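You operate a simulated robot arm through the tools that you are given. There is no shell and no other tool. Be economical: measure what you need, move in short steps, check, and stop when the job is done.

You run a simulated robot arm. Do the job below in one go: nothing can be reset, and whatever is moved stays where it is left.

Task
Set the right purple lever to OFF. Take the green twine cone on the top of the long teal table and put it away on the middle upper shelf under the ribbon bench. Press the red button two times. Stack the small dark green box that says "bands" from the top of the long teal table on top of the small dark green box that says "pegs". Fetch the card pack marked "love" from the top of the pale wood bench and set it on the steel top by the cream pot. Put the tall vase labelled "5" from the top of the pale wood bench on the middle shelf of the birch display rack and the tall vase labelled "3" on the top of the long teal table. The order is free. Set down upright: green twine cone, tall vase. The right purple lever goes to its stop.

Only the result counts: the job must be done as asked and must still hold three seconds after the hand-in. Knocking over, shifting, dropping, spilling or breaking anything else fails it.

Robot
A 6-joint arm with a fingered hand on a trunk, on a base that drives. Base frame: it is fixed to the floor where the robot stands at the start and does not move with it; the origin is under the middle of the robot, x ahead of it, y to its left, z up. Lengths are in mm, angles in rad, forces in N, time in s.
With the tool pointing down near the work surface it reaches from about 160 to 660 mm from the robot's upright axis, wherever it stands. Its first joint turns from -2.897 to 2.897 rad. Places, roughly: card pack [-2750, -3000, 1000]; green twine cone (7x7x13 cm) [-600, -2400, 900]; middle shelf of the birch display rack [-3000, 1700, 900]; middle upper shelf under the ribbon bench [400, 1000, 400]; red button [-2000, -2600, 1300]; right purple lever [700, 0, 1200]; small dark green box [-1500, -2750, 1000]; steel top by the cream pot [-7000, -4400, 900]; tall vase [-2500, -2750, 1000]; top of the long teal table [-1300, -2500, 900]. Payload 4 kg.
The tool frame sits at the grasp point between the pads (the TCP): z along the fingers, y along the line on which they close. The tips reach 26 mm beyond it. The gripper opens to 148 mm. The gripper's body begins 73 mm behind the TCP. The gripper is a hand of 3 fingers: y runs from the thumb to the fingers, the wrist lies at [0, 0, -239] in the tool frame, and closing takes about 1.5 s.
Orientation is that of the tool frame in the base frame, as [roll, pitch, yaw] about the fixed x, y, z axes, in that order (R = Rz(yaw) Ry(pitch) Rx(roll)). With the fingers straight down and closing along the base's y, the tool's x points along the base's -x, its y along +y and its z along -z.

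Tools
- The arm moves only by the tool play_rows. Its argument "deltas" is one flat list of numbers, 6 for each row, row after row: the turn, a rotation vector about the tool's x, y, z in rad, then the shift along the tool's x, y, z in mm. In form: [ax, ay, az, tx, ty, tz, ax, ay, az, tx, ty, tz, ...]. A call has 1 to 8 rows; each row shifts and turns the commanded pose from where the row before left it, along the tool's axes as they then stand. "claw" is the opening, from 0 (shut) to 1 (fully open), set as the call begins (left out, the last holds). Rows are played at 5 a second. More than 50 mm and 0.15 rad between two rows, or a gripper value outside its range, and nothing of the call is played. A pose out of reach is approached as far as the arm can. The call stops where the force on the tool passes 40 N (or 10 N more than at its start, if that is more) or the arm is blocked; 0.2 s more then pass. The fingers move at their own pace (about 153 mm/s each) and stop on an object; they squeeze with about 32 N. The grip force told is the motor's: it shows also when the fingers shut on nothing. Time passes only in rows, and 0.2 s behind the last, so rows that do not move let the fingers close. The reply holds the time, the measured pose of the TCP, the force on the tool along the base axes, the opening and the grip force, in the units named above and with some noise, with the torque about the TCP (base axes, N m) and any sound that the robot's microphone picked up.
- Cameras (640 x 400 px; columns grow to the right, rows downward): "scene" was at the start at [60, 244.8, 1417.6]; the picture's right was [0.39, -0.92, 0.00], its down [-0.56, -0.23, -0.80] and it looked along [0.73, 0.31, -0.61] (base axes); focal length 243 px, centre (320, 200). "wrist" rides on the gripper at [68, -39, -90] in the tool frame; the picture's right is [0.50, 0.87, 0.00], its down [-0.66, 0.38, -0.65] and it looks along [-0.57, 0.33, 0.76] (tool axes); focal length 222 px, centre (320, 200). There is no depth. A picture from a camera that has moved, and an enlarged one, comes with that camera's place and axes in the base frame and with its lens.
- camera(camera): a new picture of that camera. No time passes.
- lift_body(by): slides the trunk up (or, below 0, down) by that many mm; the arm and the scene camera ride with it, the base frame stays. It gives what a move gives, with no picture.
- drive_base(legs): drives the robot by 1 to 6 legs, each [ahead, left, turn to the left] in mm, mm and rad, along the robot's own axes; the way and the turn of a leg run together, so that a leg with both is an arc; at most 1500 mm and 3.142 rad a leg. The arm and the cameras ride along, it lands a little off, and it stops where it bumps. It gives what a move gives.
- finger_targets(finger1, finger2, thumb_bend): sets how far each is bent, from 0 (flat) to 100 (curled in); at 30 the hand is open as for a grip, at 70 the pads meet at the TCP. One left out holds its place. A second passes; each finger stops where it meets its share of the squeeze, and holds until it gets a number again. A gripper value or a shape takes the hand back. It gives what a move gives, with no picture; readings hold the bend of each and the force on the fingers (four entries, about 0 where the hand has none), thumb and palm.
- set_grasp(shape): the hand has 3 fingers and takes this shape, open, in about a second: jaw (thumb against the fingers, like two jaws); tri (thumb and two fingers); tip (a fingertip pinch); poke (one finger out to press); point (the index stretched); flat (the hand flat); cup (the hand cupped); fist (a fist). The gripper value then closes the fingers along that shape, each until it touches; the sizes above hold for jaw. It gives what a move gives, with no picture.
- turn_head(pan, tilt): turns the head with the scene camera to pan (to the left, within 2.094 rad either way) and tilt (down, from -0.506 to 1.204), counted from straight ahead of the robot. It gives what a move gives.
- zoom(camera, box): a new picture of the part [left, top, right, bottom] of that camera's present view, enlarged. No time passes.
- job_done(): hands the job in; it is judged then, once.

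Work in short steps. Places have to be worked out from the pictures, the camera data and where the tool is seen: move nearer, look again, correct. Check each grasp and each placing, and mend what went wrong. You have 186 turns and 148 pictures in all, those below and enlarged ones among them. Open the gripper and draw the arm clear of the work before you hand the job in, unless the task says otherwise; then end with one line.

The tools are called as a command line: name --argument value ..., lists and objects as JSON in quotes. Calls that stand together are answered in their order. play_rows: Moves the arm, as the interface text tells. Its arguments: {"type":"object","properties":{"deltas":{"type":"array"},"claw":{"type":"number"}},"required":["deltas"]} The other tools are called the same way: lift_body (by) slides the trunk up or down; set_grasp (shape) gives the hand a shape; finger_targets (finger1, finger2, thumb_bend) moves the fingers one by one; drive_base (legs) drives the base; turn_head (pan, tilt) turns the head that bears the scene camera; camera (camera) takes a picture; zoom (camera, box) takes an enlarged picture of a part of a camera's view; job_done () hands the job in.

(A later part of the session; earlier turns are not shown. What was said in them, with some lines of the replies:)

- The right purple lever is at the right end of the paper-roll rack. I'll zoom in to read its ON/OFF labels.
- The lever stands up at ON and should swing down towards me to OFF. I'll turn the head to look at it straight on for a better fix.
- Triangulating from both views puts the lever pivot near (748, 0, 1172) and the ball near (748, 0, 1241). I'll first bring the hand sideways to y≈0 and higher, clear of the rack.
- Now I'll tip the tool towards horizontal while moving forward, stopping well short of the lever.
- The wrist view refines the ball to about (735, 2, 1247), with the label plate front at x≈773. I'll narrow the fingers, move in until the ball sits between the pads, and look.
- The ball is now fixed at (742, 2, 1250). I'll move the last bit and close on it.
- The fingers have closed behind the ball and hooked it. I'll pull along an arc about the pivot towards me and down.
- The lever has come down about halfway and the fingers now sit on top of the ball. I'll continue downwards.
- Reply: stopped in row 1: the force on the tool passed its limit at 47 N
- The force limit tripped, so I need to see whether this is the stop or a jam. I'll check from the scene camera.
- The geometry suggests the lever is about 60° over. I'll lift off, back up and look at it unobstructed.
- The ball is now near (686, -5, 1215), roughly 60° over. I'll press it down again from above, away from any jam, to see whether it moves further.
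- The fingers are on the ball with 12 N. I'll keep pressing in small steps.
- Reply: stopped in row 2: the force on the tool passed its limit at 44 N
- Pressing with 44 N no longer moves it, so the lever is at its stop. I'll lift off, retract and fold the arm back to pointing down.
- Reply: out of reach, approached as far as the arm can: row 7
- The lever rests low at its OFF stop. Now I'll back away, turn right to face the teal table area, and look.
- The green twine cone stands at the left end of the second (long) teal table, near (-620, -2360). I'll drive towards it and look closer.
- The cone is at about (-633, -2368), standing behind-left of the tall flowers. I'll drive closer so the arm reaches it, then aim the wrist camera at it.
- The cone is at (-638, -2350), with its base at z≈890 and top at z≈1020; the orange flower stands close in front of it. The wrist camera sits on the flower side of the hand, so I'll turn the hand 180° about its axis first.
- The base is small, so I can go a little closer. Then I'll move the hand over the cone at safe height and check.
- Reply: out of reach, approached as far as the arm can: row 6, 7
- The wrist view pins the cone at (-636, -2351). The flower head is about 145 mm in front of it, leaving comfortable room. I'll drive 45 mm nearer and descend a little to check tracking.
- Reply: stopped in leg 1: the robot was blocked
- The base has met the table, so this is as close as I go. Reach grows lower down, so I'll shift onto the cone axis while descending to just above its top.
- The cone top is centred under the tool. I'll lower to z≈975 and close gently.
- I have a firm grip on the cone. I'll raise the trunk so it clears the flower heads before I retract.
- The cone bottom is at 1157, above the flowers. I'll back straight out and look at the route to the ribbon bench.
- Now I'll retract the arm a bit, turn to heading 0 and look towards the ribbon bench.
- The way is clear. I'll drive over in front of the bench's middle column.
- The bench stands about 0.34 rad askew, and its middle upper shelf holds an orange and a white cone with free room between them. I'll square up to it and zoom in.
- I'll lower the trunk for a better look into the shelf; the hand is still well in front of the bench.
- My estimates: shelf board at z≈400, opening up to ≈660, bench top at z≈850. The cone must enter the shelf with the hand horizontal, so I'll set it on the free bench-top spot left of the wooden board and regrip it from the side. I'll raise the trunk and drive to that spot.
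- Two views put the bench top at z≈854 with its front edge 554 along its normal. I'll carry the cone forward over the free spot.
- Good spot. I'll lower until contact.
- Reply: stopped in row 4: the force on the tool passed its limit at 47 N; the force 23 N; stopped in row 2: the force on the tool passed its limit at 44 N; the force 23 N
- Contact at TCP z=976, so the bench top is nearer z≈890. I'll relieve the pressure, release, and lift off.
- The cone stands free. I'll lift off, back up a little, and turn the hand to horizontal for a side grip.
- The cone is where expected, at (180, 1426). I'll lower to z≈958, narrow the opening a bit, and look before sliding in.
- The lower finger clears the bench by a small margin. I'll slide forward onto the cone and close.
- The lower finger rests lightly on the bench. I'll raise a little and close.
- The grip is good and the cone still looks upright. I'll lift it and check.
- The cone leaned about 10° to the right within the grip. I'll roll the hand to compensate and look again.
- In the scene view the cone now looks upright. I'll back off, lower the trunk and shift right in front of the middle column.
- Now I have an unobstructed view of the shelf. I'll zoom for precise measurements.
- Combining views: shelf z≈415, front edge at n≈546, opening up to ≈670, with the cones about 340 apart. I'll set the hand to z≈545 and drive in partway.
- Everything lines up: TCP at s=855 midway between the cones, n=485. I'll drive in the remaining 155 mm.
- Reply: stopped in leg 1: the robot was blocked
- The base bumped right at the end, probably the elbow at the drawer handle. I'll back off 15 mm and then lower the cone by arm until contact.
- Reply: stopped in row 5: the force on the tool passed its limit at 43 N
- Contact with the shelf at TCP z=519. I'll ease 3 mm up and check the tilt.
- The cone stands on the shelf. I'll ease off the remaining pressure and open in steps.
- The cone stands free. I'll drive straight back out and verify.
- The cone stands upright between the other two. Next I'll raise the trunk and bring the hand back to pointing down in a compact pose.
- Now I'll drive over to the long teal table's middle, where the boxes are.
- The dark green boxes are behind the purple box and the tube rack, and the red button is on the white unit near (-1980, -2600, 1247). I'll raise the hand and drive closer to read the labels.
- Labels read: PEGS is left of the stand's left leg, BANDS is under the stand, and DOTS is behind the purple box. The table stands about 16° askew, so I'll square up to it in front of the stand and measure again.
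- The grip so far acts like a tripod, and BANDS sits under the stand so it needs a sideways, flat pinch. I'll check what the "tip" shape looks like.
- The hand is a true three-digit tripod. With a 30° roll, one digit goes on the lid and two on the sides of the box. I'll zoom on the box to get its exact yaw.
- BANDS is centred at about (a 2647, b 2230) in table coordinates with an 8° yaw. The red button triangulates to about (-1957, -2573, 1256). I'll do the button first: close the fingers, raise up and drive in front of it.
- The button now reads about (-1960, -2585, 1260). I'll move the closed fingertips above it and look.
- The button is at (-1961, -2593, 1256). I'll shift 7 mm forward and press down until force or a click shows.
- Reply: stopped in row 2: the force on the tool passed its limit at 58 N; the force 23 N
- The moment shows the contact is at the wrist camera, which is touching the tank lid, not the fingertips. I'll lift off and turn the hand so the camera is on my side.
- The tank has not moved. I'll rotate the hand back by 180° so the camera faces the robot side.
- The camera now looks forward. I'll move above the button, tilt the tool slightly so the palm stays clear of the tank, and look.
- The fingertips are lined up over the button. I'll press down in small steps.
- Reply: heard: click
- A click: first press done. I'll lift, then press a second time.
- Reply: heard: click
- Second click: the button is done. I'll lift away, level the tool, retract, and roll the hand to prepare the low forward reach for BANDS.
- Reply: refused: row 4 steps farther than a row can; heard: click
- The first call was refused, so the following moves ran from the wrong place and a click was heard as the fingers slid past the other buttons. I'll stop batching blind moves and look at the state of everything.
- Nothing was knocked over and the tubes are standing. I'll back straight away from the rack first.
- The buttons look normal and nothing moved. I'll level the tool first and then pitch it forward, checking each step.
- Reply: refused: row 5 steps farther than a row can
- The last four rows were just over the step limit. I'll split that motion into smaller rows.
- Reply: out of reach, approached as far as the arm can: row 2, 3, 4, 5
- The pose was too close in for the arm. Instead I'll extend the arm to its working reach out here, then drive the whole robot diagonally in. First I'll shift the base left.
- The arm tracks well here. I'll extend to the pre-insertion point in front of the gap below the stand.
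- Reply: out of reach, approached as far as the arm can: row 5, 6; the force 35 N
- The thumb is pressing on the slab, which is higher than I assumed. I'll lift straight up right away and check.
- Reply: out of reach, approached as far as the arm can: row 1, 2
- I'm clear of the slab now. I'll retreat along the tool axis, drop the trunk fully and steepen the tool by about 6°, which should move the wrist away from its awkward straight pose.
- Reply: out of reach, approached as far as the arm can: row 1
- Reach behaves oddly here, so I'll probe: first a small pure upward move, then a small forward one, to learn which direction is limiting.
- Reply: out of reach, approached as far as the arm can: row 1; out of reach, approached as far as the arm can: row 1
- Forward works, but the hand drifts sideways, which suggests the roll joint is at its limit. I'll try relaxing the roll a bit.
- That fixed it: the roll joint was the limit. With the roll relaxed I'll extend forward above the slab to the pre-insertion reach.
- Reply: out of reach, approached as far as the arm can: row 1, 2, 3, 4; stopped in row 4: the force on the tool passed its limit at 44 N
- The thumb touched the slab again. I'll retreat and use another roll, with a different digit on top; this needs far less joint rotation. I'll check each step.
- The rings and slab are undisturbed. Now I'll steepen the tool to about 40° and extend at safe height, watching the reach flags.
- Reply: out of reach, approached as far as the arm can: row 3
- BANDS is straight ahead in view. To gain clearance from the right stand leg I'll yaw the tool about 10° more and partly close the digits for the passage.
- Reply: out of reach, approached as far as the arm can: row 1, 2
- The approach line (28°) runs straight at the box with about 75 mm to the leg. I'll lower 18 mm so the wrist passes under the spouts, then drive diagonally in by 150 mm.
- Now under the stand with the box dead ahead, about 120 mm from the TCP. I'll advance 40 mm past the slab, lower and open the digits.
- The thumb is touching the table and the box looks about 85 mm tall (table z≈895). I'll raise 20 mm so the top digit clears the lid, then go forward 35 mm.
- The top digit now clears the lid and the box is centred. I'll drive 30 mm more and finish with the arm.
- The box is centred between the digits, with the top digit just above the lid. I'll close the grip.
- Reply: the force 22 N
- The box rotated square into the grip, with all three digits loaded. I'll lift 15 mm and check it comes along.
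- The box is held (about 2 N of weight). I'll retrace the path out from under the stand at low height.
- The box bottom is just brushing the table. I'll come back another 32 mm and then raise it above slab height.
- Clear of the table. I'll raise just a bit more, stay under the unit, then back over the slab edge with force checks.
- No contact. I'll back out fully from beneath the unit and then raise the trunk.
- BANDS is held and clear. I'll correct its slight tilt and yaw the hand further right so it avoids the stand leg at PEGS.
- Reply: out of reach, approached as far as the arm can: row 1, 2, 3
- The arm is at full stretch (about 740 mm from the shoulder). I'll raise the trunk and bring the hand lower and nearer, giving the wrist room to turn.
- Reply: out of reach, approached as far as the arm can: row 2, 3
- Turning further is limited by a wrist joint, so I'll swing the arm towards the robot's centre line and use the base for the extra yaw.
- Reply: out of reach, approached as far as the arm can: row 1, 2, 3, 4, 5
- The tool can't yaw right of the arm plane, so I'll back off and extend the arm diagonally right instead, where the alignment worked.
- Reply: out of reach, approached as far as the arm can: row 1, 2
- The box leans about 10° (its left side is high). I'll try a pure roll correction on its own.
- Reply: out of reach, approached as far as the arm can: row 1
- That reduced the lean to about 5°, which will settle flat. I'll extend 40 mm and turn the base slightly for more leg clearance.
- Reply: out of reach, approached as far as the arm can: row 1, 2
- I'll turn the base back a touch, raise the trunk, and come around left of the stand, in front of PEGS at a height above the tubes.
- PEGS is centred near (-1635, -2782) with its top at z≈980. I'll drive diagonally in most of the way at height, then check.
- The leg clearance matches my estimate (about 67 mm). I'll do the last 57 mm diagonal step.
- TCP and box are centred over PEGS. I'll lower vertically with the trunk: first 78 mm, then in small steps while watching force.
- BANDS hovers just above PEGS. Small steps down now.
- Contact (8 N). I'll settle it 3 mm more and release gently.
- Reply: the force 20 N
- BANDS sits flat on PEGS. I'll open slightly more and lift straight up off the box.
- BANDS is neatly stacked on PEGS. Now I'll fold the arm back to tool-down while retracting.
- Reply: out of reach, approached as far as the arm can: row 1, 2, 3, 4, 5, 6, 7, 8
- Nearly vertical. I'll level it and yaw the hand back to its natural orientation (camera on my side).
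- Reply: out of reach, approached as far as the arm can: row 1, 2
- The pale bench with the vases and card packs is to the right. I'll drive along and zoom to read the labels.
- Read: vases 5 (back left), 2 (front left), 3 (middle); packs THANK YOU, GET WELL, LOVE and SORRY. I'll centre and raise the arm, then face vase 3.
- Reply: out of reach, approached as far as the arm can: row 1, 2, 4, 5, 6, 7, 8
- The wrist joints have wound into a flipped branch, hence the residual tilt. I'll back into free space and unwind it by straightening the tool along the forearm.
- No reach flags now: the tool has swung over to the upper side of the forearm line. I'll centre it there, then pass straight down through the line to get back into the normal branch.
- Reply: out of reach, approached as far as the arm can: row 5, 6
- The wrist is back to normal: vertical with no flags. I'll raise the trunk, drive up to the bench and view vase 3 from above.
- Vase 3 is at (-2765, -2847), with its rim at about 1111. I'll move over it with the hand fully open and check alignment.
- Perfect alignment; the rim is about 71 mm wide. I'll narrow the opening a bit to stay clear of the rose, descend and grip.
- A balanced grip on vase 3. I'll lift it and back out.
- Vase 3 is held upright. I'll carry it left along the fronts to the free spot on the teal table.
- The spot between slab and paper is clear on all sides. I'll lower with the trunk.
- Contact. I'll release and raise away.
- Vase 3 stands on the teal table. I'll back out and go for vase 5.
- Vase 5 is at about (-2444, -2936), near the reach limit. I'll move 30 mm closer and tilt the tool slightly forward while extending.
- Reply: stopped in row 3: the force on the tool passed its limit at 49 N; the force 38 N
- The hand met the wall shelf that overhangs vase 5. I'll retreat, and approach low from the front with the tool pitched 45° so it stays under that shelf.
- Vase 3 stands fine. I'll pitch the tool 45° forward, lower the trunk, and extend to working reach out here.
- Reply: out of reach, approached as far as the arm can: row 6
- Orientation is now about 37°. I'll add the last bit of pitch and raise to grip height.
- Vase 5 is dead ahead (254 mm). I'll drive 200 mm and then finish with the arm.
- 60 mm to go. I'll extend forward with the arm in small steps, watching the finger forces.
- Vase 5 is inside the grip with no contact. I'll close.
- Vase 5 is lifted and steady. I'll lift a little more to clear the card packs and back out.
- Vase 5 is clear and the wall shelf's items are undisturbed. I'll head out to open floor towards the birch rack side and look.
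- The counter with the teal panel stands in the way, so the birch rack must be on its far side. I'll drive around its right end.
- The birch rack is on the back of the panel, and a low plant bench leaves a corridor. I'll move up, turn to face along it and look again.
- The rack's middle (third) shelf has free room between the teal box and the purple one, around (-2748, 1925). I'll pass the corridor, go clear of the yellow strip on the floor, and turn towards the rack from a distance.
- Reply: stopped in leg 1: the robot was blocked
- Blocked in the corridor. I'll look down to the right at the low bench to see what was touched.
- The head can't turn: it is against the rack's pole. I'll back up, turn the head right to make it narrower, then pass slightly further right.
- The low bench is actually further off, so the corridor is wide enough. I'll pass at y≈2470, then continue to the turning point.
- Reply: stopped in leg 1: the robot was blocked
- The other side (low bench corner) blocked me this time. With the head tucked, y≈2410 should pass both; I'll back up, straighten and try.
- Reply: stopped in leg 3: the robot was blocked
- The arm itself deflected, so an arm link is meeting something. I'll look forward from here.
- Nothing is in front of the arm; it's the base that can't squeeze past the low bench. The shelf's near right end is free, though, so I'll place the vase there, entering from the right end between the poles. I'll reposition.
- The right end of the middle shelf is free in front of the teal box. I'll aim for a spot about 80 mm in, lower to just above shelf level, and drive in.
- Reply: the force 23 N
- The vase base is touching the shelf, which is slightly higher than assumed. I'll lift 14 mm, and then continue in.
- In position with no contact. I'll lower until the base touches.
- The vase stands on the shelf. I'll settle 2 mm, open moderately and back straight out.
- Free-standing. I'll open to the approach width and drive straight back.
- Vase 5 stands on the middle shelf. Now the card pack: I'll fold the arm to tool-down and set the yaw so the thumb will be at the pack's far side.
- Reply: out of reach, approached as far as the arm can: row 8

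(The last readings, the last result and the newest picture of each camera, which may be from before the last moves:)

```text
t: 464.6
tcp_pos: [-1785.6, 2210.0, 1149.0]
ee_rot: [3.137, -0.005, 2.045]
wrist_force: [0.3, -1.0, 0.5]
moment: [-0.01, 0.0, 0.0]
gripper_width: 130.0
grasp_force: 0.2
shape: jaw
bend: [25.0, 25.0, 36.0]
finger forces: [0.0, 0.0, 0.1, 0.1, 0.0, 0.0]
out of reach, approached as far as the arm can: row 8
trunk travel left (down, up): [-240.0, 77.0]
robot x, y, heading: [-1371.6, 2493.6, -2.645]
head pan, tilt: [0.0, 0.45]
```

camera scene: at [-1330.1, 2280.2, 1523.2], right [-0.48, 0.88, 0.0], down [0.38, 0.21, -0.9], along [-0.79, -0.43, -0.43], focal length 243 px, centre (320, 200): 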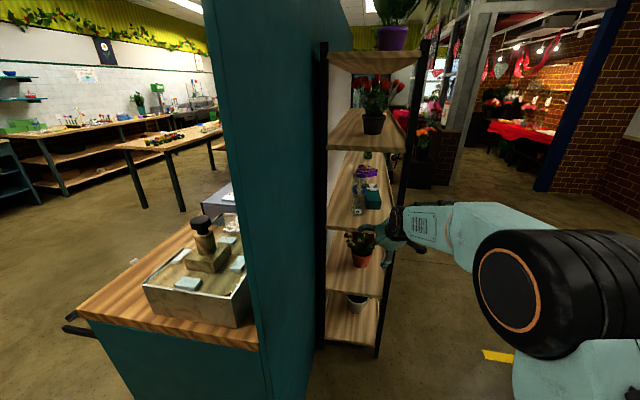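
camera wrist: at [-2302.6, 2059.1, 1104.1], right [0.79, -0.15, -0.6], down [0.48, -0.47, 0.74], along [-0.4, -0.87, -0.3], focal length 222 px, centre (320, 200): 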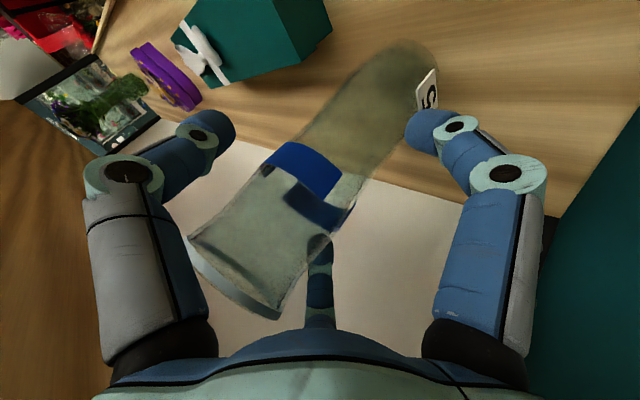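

I'll relax the wrist slightly, then drive back around to the pale bench in front of the LOVE pack.

play_rows --deltas '[0, 0, 0.1, 0, 0, 0]'

drive_base --legs '[[0, 0, 1.362], [732, 380, 0], [1291, -747, 0], [1291, -747, 0], [607, -1119, 0], [60, -874, 0]]'

```text
t: 465.0
tcp_pos: [-1787.3, 2211.1, 1147.8]
ee_rot: [3.134, 0.013, 1.971]
wrist_force: [0.0, 0.3, -0.5]
moment: [0.01, 0.02, 0.0]
gripper_width: 129.9
grasp_force: 0.0
shape: jaw
bend: [25.0, 25.0, 36.0]
finger forces: [0.1, 0.0, 0.1, 0.0, 0.0, 0.0]
trunk travel left (down, up): [-240.0, 77.0]
robot x, y, heading: [-1372.0, 2493.3, -2.645]
head pan, tilt: [0.0, 0.45]
```

```text
t: 503.9
tcp_pos: [-3018.6, -2685.3, 1147.3]
ee_rot: [3.133, 0.012, -2.964]
wrist_force: [0.3, 0.5, -0.6]
moment: [0.03, 0.02, 0.01]
gripper_width: 130.0
grasp_force: 0.1
shape: jaw
bend: [25.0, 25.0, 36.0]
finger forces: [0.0, 0.0, 0.1, 0.0, 0.1, 0.0]
trunk travel left (down, up): [-240.0, 77.0]
robot x, y, heading: [-3202.1, -2212.5, -1.296]
head pan, tilt: [0.0, 0.45]
```

Well positioned. I'll move up to the bench, extend over the pack and look.

drive_base --legs '[[228, -54, 0.01]]'

play_rows --deltas '[0, 0, 0, -3.7, -33.8, 0, 0, 0, 0, -3.7, -33.8, 0, 0, 0, 0, -3.7, -33.8, 0, 0, 0, 0, -3.7, -33.8, 0, 0, 0, 0, 0, 0, 30, 0, 0, 0, 0, 0, 30]'

camera --camera "wrist"

```text
t: 505.7
tcp_pos: [-3005.8, -2916.7, 1147.2]
ee_rot: [3.133, 0.013, -2.958]
wrist_force: [0.0, -0.8, -0.4]
moment: [0.05, -0.05, -0.02]
gripper_width: 129.9
grasp_force: 0.1
shape: jaw
bend: [25.0, 25.0, 36.0]
finger forces: [0.0, 0.1, 0.1, 0.0, 0.1, 0.0]
trunk travel left (down, up): [-240.0, 77.0]
robot x, y, heading: [-3192.1, -2443.4, -1.293]
head pan, tilt: [0.0, 0.45]
```

```text
t: 507.1
tcp_pos: [-2973.3, -3024.9, 1087.8]
ee_rot: [3.133, 0.013, -2.959]
wrist_force: [-0.1, -0.5, -0.5]
moment: [0.03, 0.01, 0.01]
gripper_width: 130.2
grasp_force: 0.1
shape: jaw
bend: [25.0, 25.0, 36.0]
finger forces: [0.0, 0.1, 0.0, 0.0, 0.0, 0.0]
out of reach, approached as far as the arm can: row 4
trunk travel left (down, up): [-240.0, 77.0]
robot x, y, heading: [-3193.1, -2445.8, -1.291]
head pan, tilt: [0.0, 0.45]
```

```text
7 pictures are left
camera wrist: at [-3032.6, -3075.3, 1176.6], right [-0.65, 0.76, 0.0], down [0.57, 0.48, 0.67], along [0.51, 0.43, -0.75], focal length 222 px, centre (320, 200)
```

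wrist: 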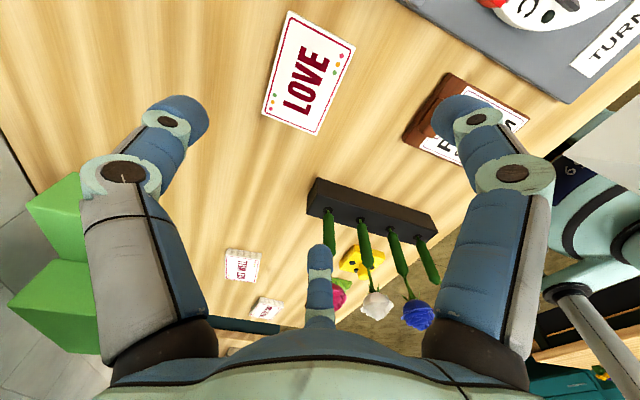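

LOVE is centred at (-2974, -3045), cleanly placed. I'll open fully, descend and align 10 mm behind its centre.

play_rows --deltas '[0, 0, 0, 0, 0, 28, 0, 0, 0, 0, 0, 28, 0, 0, 0, -1.5, -14, 28, 0, 0, 0, -1.7, -14.8, 27]' --claw 1.0

play_rows --deltas '[0, 0, 0, 0, 0, 25, 0, 0, 0, 0, 0, 20]'

```text
t: 508.1
tcp_pos: [-2962.0, -3051.9, 973.4]
ee_rot: [3.133, 0.011, -2.96]
wrist_force: [0.1, -0.8, -0.2]
moment: [0.02, 0.02, -0.01]
gripper_width: 147.9
grasp_force: 0.0
shape: jaw
bend: [30.0, 30.0, 30.0]
finger forces: [0.0, 0.1, 0.0, 0.1, 0.1, 0.0]
trunk travel left (down, up): [-240.0, 77.0]
robot x, y, heading: [-3190.1, -2449.6, -1.293]
head pan, tilt: [0.0, 0.45]
```

```text
t: 508.7
tcp_pos: [-2962.8, -3049.1, 926.9]
ee_rot: [3.132, 0.012, -2.958]
wrist_force: [0.6, 0.3, 0.6]
moment: [0.0, 0.01, -0.02]
gripper_width: 147.8
grasp_force: 0.0
shape: jaw
bend: [30.0, 30.0, 30.0]
finger forces: [0.0, 0.0, 0.0, 0.1, 0.0, 0.0]
trunk travel left (down, up): [-240.0, 77.0]
robot x, y, heading: [-3192.1, -2449.3, -1.287]
head pan, tilt: [0.0, 0.45]
```

play_rows --deltas '[0, 0, 0, 7.6, -2.7, 3]'

play_rows --deltas '[0, 0, 0, 0, 0, 0, 0, 0, 0, 0, 0, 0, 0, 0, 0, 0, 0, 0, 0, 0, 0, 0, 0, 0, 0, 0, 0, 0, 0, 0, 0, 0, 0, 0, 0, 0, 0, 0, 0, 0, 0, 0]' --claw 0

camera --camera "wrist"

```text
t: 509.1
tcp_pos: [-2970.1, -3054.0, 925.4]
ee_rot: [3.134, 0.014, -2.958]
wrist_force: [0.9, 0.3, 3.2]
moment: [-0.02, 0.03, 0.02]
gripper_width: 148.0
grasp_force: 0.1
shape: jaw
bend: [30.0, 30.0, 30.0]
finger forces: [1.0, 0.1, 0.1, 0.1, 1.2, 0.0]
trunk travel left (down, up): [-240.0, 77.0]
robot x, y, heading: [-3193.2, -2449.6, -1.291]
head pan, tilt: [0.0, 0.45]
```

```text
t: 510.7
tcp_pos: [-2969.5, -3053.3, 927.4]
ee_rot: [3.134, 0.013, -2.957]
wrist_force: [-2.2, -2.9, 17.0]
moment: [-0.47, 0.24, -0.1]
gripper_width: 65.3
grasp_force: 32.3
shape: jaw
bend: [78.0, 79.0, 70.0]
finger forces: [31.1, 24.9, 0.0, 0.1, 35.4, 0.1]
trunk travel left (down, up): [-240.0, 77.0]
robot x, y, heading: [-3194.3, -2446.9, -1.298]
head pan, tilt: [0.0, 0.45]
```

```text
6 pictures are left
camera wrist: at [-3029.1, -3103.7, 1016.2], right [-0.65, 0.76, 0.0], down [0.57, 0.49, 0.67], along [0.51, 0.43, -0.75], focal length 222 px, centre (320, 200)
```

wrist: 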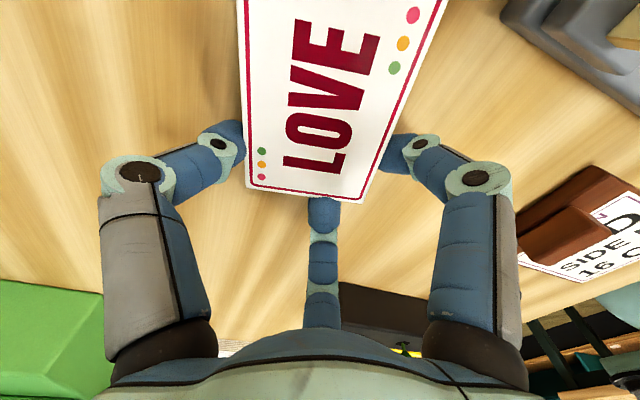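

The pack is pinched on both sides and one end. I'll lift it.

lift_body --by 76

play_rows --deltas '[0, 0, 0, 2, 20, -25, 0, 0, 0, 2, 20, -25, 0, 0, 0, 3, 30, -25, 0, 0, 0, 3, 30, -15, 0, 0, 0, 3, 30, 0]'

camera --camera "wrist"

```text
t: 511.8
tcp_pos: [-2970.0, -3054.2, 1002.4]
ee_rot: [3.132, 0.013, -2.957]
wrist_force: [-0.2, -0.2, -0.7]
moment: [0.05, -0.04, 0.01]
gripper_width: 64.4
grasp_force: 32.2
shape: jaw
bend: [78.0, 79.0, 70.0]
finger forces: [23.9, 24.8, 0.0, 0.1, 31.0, 0.0]
trunk travel left (down, up): [-316.0, 1.0]
robot x, y, heading: [-3190.9, -2450.4, -1.29]
head pan, tilt: [0.0, 0.45]
```

```text
t: 512.7
tcp_pos: [-2987.5, -2990.3, 1081.9]
ee_rot: [-3.128, 0.014, -2.942]
wrist_force: [5.7, -9.2, -0.6]
moment: [0.04, -0.09, 0.85]
gripper_width: 61.1
grasp_force: 32.4
shape: jaw
bend: [78.0, 79.0, 70.0]
finger forces: [25.9, 14.4, 0.0, 0.0, 37.0, 0.0]
trunk travel left (down, up): [-316.0, 1.0]
robot x, y, heading: [-3188.3, -2450.0, -1.293]
head pan, tilt: [0.0, 0.45]
stopped in row 4: the force on the tool passed its limit at 76 N (the readings are from after the stop); the commanded pose is now the measured one
```

```text
5 pictures are left
camera wrist: at [-3046.8, -3039.1, 1172.5], right [-0.66, 0.75, -0.02], down [0.56, 0.51, 0.66], along [0.5, 0.42, -0.75], focal length 222 px, centre (320, 200)
```

wrist: 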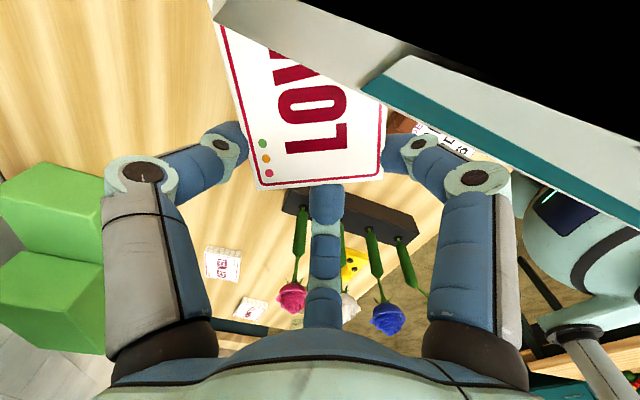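

The wrist camera caught the tall sign post beside the pack. The pack is still held. I'll ease forward off it, shift left and rise a little.

play_rows --deltas '[0, 0, 0, -6.4, -15.4, 0, 0, 0, 0, -24.6, -4.4, -10, 0, 0, 0, -24.6, -4.4, -10, 0, 0, 0, -24.6, -4.4, -10]'

camera --camera "scene"

```text
t: 513.7
tcp_pos: [-2903.5, -2999.8, 1111.0]
ee_rot: [-3.132, 0.014, -2.947]
wrist_force: [0.9, -0.3, -0.5]
moment: [0.02, -0.02, 0.01]
gripper_width: 59.5
grasp_force: 32.1
shape: jaw
bend: [78.0, 79.0, 70.0]
finger forces: [23.8, 20.6, 0.1, 0.0, 26.4, 0.0]
trunk travel left (down, up): [-316.0, 1.0]
robot x, y, heading: [-3193.2, -2446.2, -1.295]
head pan, tilt: [0.0, 0.45]
```

```text
4 pictures are left
camera scene: at [-2974.5, -2446.6, 1602.8], right [-0.96, -0.28, 0.0], down [-0.12, 0.42, -0.9], along [0.25, -0.87, -0.44], focal length 243 px, centre (320, 200)
```

scene: 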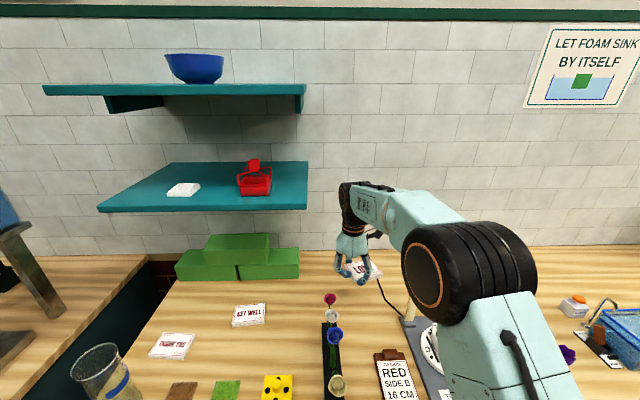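

The pack is held and everything else is standing. I'll back out diagonally left, away from the sign post.

drive_base --legs '[[-90, 75, 0], [-300, 60, 0]]'

```text
t: 516.7
tcp_pos: [-2884.2, -2586.5, 1113.4]
ee_rot: [-3.131, 0.015, -2.944]
wrist_force: [0.7, -0.2, -0.5]
moment: [0.06, -0.03, -0.03]
gripper_width: 58.8
grasp_force: 32.1
shape: jaw
bend: [79.0, 79.0, 70.0]
finger forces: [29.4, 21.3, 0.0, 0.0, 27.4, 0.0]
trunk travel left (down, up): [-316.0, 1.0]
robot x, y, heading: [-3172.4, -2033.5, -1.289]
head pan, tilt: [0.0, 0.45]
```

Still holding. I'll drive along the wall benches to the right towards the steel top, in stages.

drive_base --legs '[[-120, 0, 0.006], [0, -1450, 0], [0, -1450, 0]]'

turn_head --pan -0.5 --tilt 0.35

camera --camera "scene"

```text
t: 542.8
tcp_pos: [-5681.6, -3302.2, 1112.9]
ee_rot: [-3.133, 0.013, -2.926]
wrist_force: [0.6, 0.5, -0.5]
moment: [-0.01, -0.05, 0.01]
gripper_width: 59.0
grasp_force: 32.1
shape: jaw
bend: [79.0, 79.0, 70.0]
finger forces: [29.0, 20.6, 0.0, 0.1, 27.2, 0.0]
trunk travel left (down, up): [-316.0, 1.0]
robot x, y, heading: [-5973.7, -2758.0, -1.276]
head pan, tilt: [0.0, 0.45]
```

```text
t: 543.8
tcp_pos: [-5681.4, -3303.0, 1111.7]
ee_rot: [-3.134, 0.015, -2.927]
wrist_force: [-0.4, -0.4, -0.7]
moment: [0.06, -0.03, 0.0]
gripper_width: 59.0
grasp_force: 32.0
shape: jaw
bend: [79.0, 79.0, 70.0]
finger forces: [29.0, 20.7, 0.0, 0.0, 27.4, 0.0]
trunk travel left (down, up): [-316.0, 1.0]
robot x, y, heading: [-5977.6, -2757.3, -1.278]
head pan, tilt: [-0.499, 0.351]
```

```text
3 pictures are left
camera scene: at [-5808.4, -2754.0, 1612.2], right [-0.98, 0.2, 0.0], down [0.07, 0.34, -0.94], along [-0.19, -0.92, -0.34], focal length 243 px, centre (320, 200)
```

scene: 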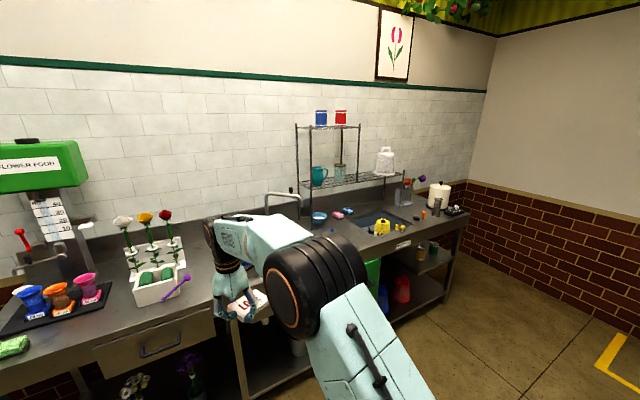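

The steel sink table with the cream pot at its right end is ahead. I'll drive in front of it and zoom in to pick the exact free spot.

drive_base --legs '[[150, -1450, 0]]'

turn_head --pan -0.15 --tilt 0.6

camera --camera "scene"

```text
t: 556.6
tcp_pos: [-7037.3, -3865.1, 1111.7]
ee_rot: [-3.134, 0.015, -2.947]
wrist_force: [0.8, -0.4, -0.8]
moment: [0.01, -0.05, 0.02]
gripper_width: 58.9
grasp_force: 32.3
shape: jaw
bend: [79.0, 79.0, 70.0]
finger forces: [29.0, 20.5, 0.0, 0.0, 27.3, 0.0]
trunk travel left (down, up): [-316.0, 1.0]
robot x, y, heading: [-7325.5, -3308.2, -1.294]
head pan, tilt: [-0.499, 0.351]
```

```text
t: 557.5
tcp_pos: [-7037.4, -3865.3, 1112.3]
ee_rot: [-3.132, 0.014, -2.947]
wrist_force: [0.5, -0.2, -0.3]
moment: [0.05, -0.01, 0.02]
gripper_width: 59.0
grasp_force: 31.4
shape: jaw
bend: [79.0, 79.0, 70.0]
finger forces: [29.0, 20.5, 0.1, 0.0, 27.3, 0.0]
trunk travel left (down, up): [-316.0, 1.0]
robot x, y, heading: [-7326.1, -3308.0, -1.285]
head pan, tilt: [-0.15, 0.6]
```

```text
2 pictures are left
camera scene: at [-7122.3, -3310.8, 1589.4], right [-0.99, -0.13, 0.0], down [-0.07, 0.56, -0.83], along [0.11, -0.82, -0.56], focal length 243 px, centre (320, 200)
```

scene: 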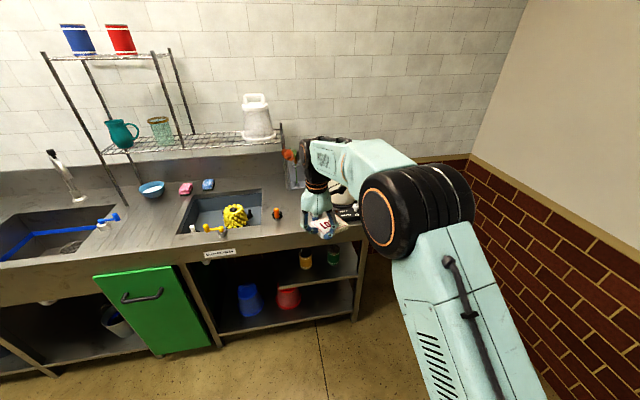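

I'll move the pack over the free steel area in front of the cream pot and check with the wrist camera.

drive_base --legs '[[256, 9, 0]]'

camera --camera "wrist"

```text
t: 559.3
tcp_pos: [-6953.4, -4102.7, 1111.4]
ee_rot: [-3.133, 0.015, -2.937]
wrist_force: [0.6, 0.0, -1.4]
moment: [0.06, -0.03, 0.03]
gripper_width: 58.8
grasp_force: 32.4
shape: jaw
bend: [79.0, 79.0, 70.0]
finger forces: [29.0, 20.5, 0.1, 0.0, 27.3, 0.0]
trunk travel left (down, up): [-316.0, 1.0]
robot x, y, heading: [-7244.5, -3556.1, -1.283]
head pan, tilt: [-0.15, 0.6]
```

```text
1 pictures are left
camera wrist: at [-7013.1, -4153.4, 1201.5], right [-0.66, 0.75, -0.01], down [0.56, 0.51, 0.66], along [0.5, 0.43, -0.75], focal length 222 px, centre (320, 200)
```

wrist: 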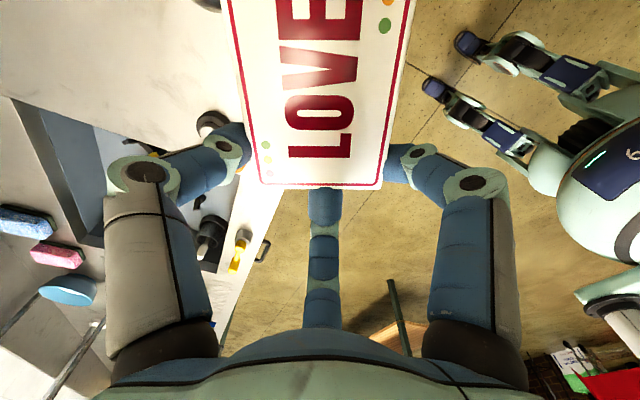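

My first spot was too close to the edge. The wrist view confirms plain free steel around (-6862, -4278), beside the pot and clear of the bottles, so I'll shift there and lower.

drive_base --legs '[[172, 95, 0]]'

lift_body --by -150

camera --camera "wrist"

```text
t: 560.9
tcp_pos: [-6813.8, -4242.4, 1111.4]
ee_rot: [-3.133, 0.014, -2.94]
wrist_force: [-0.7, -0.1, -0.6]
moment: [0.04, -0.03, -0.02]
gripper_width: 59.0
grasp_force: 32.0
shape: jaw
bend: [79.0, 79.0, 70.0]
finger forces: [28.9, 20.4, 0.0, 0.0, 27.2, 0.0]
trunk travel left (down, up): [-316.0, 1.0]
robot x, y, heading: [-7106.7, -3691.3, -1.281]
head pan, tilt: [-0.15, 0.6]
```

```text
t: 562.6
tcp_pos: [-6813.7, -4242.0, 961.3]
ee_rot: [-3.133, 0.014, -2.941]
wrist_force: [-0.1, -0.5, -0.4]
moment: [0.04, 0.0, -0.02]
gripper_width: 59.0
grasp_force: 32.3
shape: jaw
bend: [79.0, 79.0, 70.0]
finger forces: [28.0, 19.8, 0.0, 0.0, 27.0, 0.1]
trunk travel left (down, up): [-166.0, 151.0]
robot x, y, heading: [-7107.0, -3692.2, -1.282]
head pan, tilt: [-0.15, 0.6]
```

```text
0 pictures are left
camera wrist: at [-6872.9, -4292.0, 1052.3], right [-0.66, 0.75, -0.02], down [0.56, 0.51, 0.66], along [0.5, 0.43, -0.75], focal length 222 px, centre (320, 200)
```

wrist: 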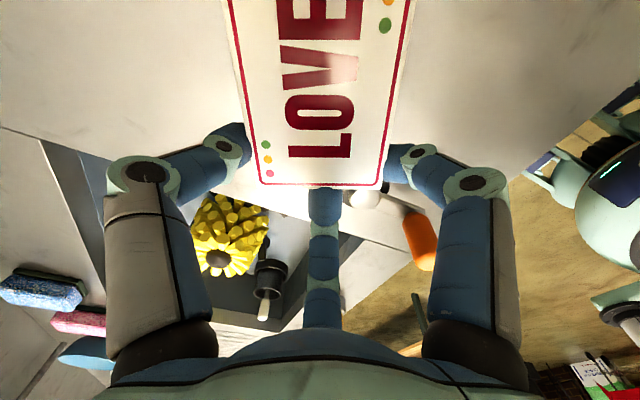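

The pack hovers over plain steel with the bottles clear. I'll lower in small steps to contact.

lift_body --by -22

lift_body --by -5

lift_body --by -5

```text
t: 563.3
tcp_pos: [-6813.6, -4242.1, 940.2]
ee_rot: [-3.133, 0.013, -2.938]
wrist_force: [0.1, -0.4, -0.3]
moment: [0.07, -0.01, -0.04]
gripper_width: 58.7
grasp_force: 31.4
shape: jaw
bend: [79.0, 79.0, 70.0]
finger forces: [28.0, 20.0, 0.0, 0.1, 27.0, 0.0]
trunk travel left (down, up): [-144.0, 173.0]
robot x, y, heading: [-7106.1, -3688.4, -1.28]
head pan, tilt: [-0.15, 0.6]
```

```text
t: 563.9
tcp_pos: [-6814.3, -4243.3, 935.9]
ee_rot: [-3.133, 0.015, -2.938]
wrist_force: [-0.4, 0.4, -0.5]
moment: [0.03, -0.01, -0.02]
gripper_width: 58.8
grasp_force: 32.0
shape: jaw
bend: [79.0, 79.0, 70.0]
finger forces: [27.9, 19.9, 0.0, 0.0, 27.1, 0.1]
trunk travel left (down, up): [-139.0, 178.0]
robot x, y, heading: [-7101.1, -3692.8, -1.279]
head pan, tilt: [-0.15, 0.6]
```

```text
t: 564.4
tcp_pos: [-6814.6, -4242.0, 929.6]
ee_rot: [-3.133, 0.014, -2.94]
wrist_force: [-0.2, 0.9, -0.7]
moment: [0.02, -0.03, 0.02]
gripper_width: 58.7
grasp_force: 31.5
shape: jaw
bend: [79.0, 79.0, 70.0]
finger forces: [28.0, 19.9, 0.1, 0.0, 27.0, 0.1]
trunk travel left (down, up): [-134.0, 183.0]
robot x, y, heading: [-7105.7, -3693.3, -1.28]
head pan, tilt: [-0.15, 0.6]
```

lift_body --by -5

lift_body --by -4

lift_body --by -4

```text
t: 564.9
tcp_pos: [-6813.9, -4242.4, 924.3]
ee_rot: [-3.133, 0.013, -2.939]
wrist_force: [0.4, -0.3, -1.4]
moment: [0.05, -0.03, -0.03]
gripper_width: 58.8
grasp_force: 31.9
shape: jaw
bend: [79.0, 79.0, 70.0]
finger forces: [28.0, 19.9, 0.1, 0.0, 27.0, 0.0]
trunk travel left (down, up): [-129.0, 188.0]
robot x, y, heading: [-7102.0, -3694.7, -1.288]
head pan, tilt: [-0.15, 0.6]
```

```text
t: 565.5
tcp_pos: [-6814.0, -4241.4, 920.1]
ee_rot: [-3.132, 0.013, -2.938]
wrist_force: [-1.1, -0.6, -1.0]
moment: [0.01, -0.05, -0.02]
gripper_width: 58.7
grasp_force: 31.7
shape: jaw
bend: [79.0, 79.0, 70.0]
finger forces: [28.1, 19.9, 0.1, 0.0, 27.1, 0.1]
trunk travel left (down, up): [-125.0, 192.0]
robot x, y, heading: [-7104.9, -3690.8, -1.286]
head pan, tilt: [-0.15, 0.6]
```

```text
t: 566.0
tcp_pos: [-6814.5, -4242.3, 916.7]
ee_rot: [-3.134, 0.015, -2.938]
wrist_force: [-0.5, -0.1, -1.2]
moment: [-0.01, -0.03, -0.01]
gripper_width: 58.5
grasp_force: 31.7
shape: jaw
bend: [79.0, 79.0, 70.0]
finger forces: [28.1, 19.8, 0.1, 0.0, 27.0, 0.1]
trunk travel left (down, up): [-121.0, 196.0]
robot x, y, heading: [-7106.0, -3689.5, -1.288]
head pan, tilt: [-0.15, 0.6]
```

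No contact yet; the steel is a bit lower. I'll continue in small steps.

lift_body --by -4

lift_body --by -4

lift_body --by -4

lift_body --by -3

```text
t: 566.5
tcp_pos: [-6813.6, -4242.9, 912.5]
ee_rot: [-3.13, 0.014, -2.94]
wrist_force: [0.5, 0.4, -0.3]
moment: [-0.02, 0.1, 0.04]
gripper_width: 58.7
grasp_force: 31.8
shape: jaw
bend: [79.0, 79.0, 70.0]
finger forces: [25.9, 19.2, 0.0, 0.0, 27.3, 0.0]
trunk travel left (down, up): [-117.0, 200.0]
robot x, y, heading: [-7104.6, -3691.4, -1.287]
head pan, tilt: [-0.15, 0.6]
```

```text
t: 567.1
tcp_pos: [-6813.6, -4241.3, 909.5]
ee_rot: [-3.131, 0.014, -2.938]
wrist_force: [0.5, 0.2, 1.1]
moment: [-0.16, 0.16, 0.04]
gripper_width: 58.7
grasp_force: 32.2
shape: jaw
bend: [79.0, 79.0, 70.0]
finger forces: [25.7, 18.6, 0.0, 0.1, 27.6, 0.0]
trunk travel left (down, up): [-113.0, 204.0]
robot x, y, heading: [-7105.3, -3689.1, -1.282]
head pan, tilt: [-0.15, 0.6]
```

```text
t: 567.6
tcp_pos: [-6814.6, -4242.5, 906.5]
ee_rot: [-3.13, 0.014, -2.938]
wrist_force: [0.5, 0.3, 11.2]
moment: [-0.2, 0.35, 0.16]
gripper_width: 58.9
grasp_force: 31.8
shape: jaw
bend: [79.0, 79.0, 70.0]
finger forces: [34.3, 19.1, 0.0, 0.0, 29.6, 0.0]
trunk travel left (down, up): [-109.0, 208.0]
robot x, y, heading: [-7104.0, -3693.1, -1.281]
head pan, tilt: [-0.15, 0.6]
```

```text
t: 568.1
tcp_pos: [-6814.9, -4240.9, 905.4]
ee_rot: [-3.127, 0.014, -2.94]
wrist_force: [1.5, -1.6, 31.3]
moment: [-0.73, 0.55, 0.36]
gripper_width: 59.2
grasp_force: 32.2
shape: jaw
bend: [80.0, 79.0, 70.0]
finger forces: [44.4, 18.8, 0.0, 0.0, 43.1, 0.0]
trunk travel left (down, up): [-106.0, 211.0]
robot x, y, heading: [-7104.2, -3691.9, -1.279]
head pan, tilt: [-0.15, 0.6]
```

The pack is firmly on the steel. I'll ease off 3 mm, release, and raise the hand.

lift_body --by 3

play_rows --deltas '[0, 0, 0, 0, 0, 0, 0, 0, 0, 0, 0, 0, 0, 0, 0, 0, 0, 0]' --claw 0.7

lift_body --by 205

drive_base --legs '[[-400, 0, 0]]'

```text
t: 568.6
tcp_pos: [-6813.7, -4241.4, 905.0]
ee_rot: [-3.132, 0.013, -2.938]
wrist_force: [0.3, -2.8, 21.0]
moment: [-1.02, 0.16, 0.22]
gripper_width: 59.4
grasp_force: 32.0
shape: jaw
bend: [80.0, 79.0, 70.0]
finger forces: [32.9, 18.2, 0.1, 0.0, 44.3, 0.0]
trunk travel left (down, up): [-109.0, 208.0]
robot x, y, heading: [-7105.1, -3695.0, -1.283]
head pan, tilt: [-0.15, 0.6]
```

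```text
t: 569.4
tcp_pos: [-6814.3, -4242.1, 905.3]
ee_rot: [-3.13, 0.013, -2.94]
wrist_force: [2.9, -0.2, 25.2]
moment: [0.54, 0.35, -0.1]
gripper_width: 93.7
grasp_force: 0.0
shape: jaw
bend: [79.0, 30.0, 74.0]
finger forces: [17.1, 7.9, 0.1, 0.0, 0.0, 0.0]
trunk travel left (down, up): [-109.0, 208.0]
robot x, y, heading: [-7106.5, -3692.3, -1.28]
head pan, tilt: [-0.15, 0.6]
```

```text
t: 571.6
tcp_pos: [-6814.4, -4241.3, 1110.4]
ee_rot: [-3.133, 0.014, -2.939]
wrist_force: [0.1, 0.0, 0.1]
moment: [-0.01, 0.01, 0.01]
gripper_width: 103.3
grasp_force: 0.1
shape: jaw
bend: [28.0, 28.0, 74.0]
finger forces: [0.0, 0.1, 0.0, 0.1, 0.0, 0.0]
trunk travel left (down, up): [-314.0, 3.0]
robot x, y, heading: [-7106.5, -3692.8, -1.28]
head pan, tilt: [-0.15, 0.6]
```

```text
t: 574.1
tcp_pos: [-6926.8, -3860.3, 1110.5]
ee_rot: [-3.134, 0.016, -2.939]
wrist_force: [0.3, 0.0, 0.4]
moment: [0.0, 0.01, 0.01]
gripper_width: 103.2
grasp_force: 0.0
shape: jaw
bend: [28.0, 28.0, 74.0]
finger forces: [0.1, 0.0, 0.1, 0.0, 0.0, 0.0]
trunk travel left (down, up): [-314.0, 3.0]
robot x, y, heading: [-7217.8, -3311.8, -1.286]
head pan, tilt: [-0.15, 0.6]
```

The hand is empty (no load, fingers free) and drawn clear of the work. I have no pictures left, so I'm handing the job in.

job_done

```text
The job is handed in.
```

I carried out all the tasks and handed the job in, but I accidentally pressed an extra button (probably grey, next to the red one). I also couldn't check the LOVE pack by camera, as I had no pictures left.
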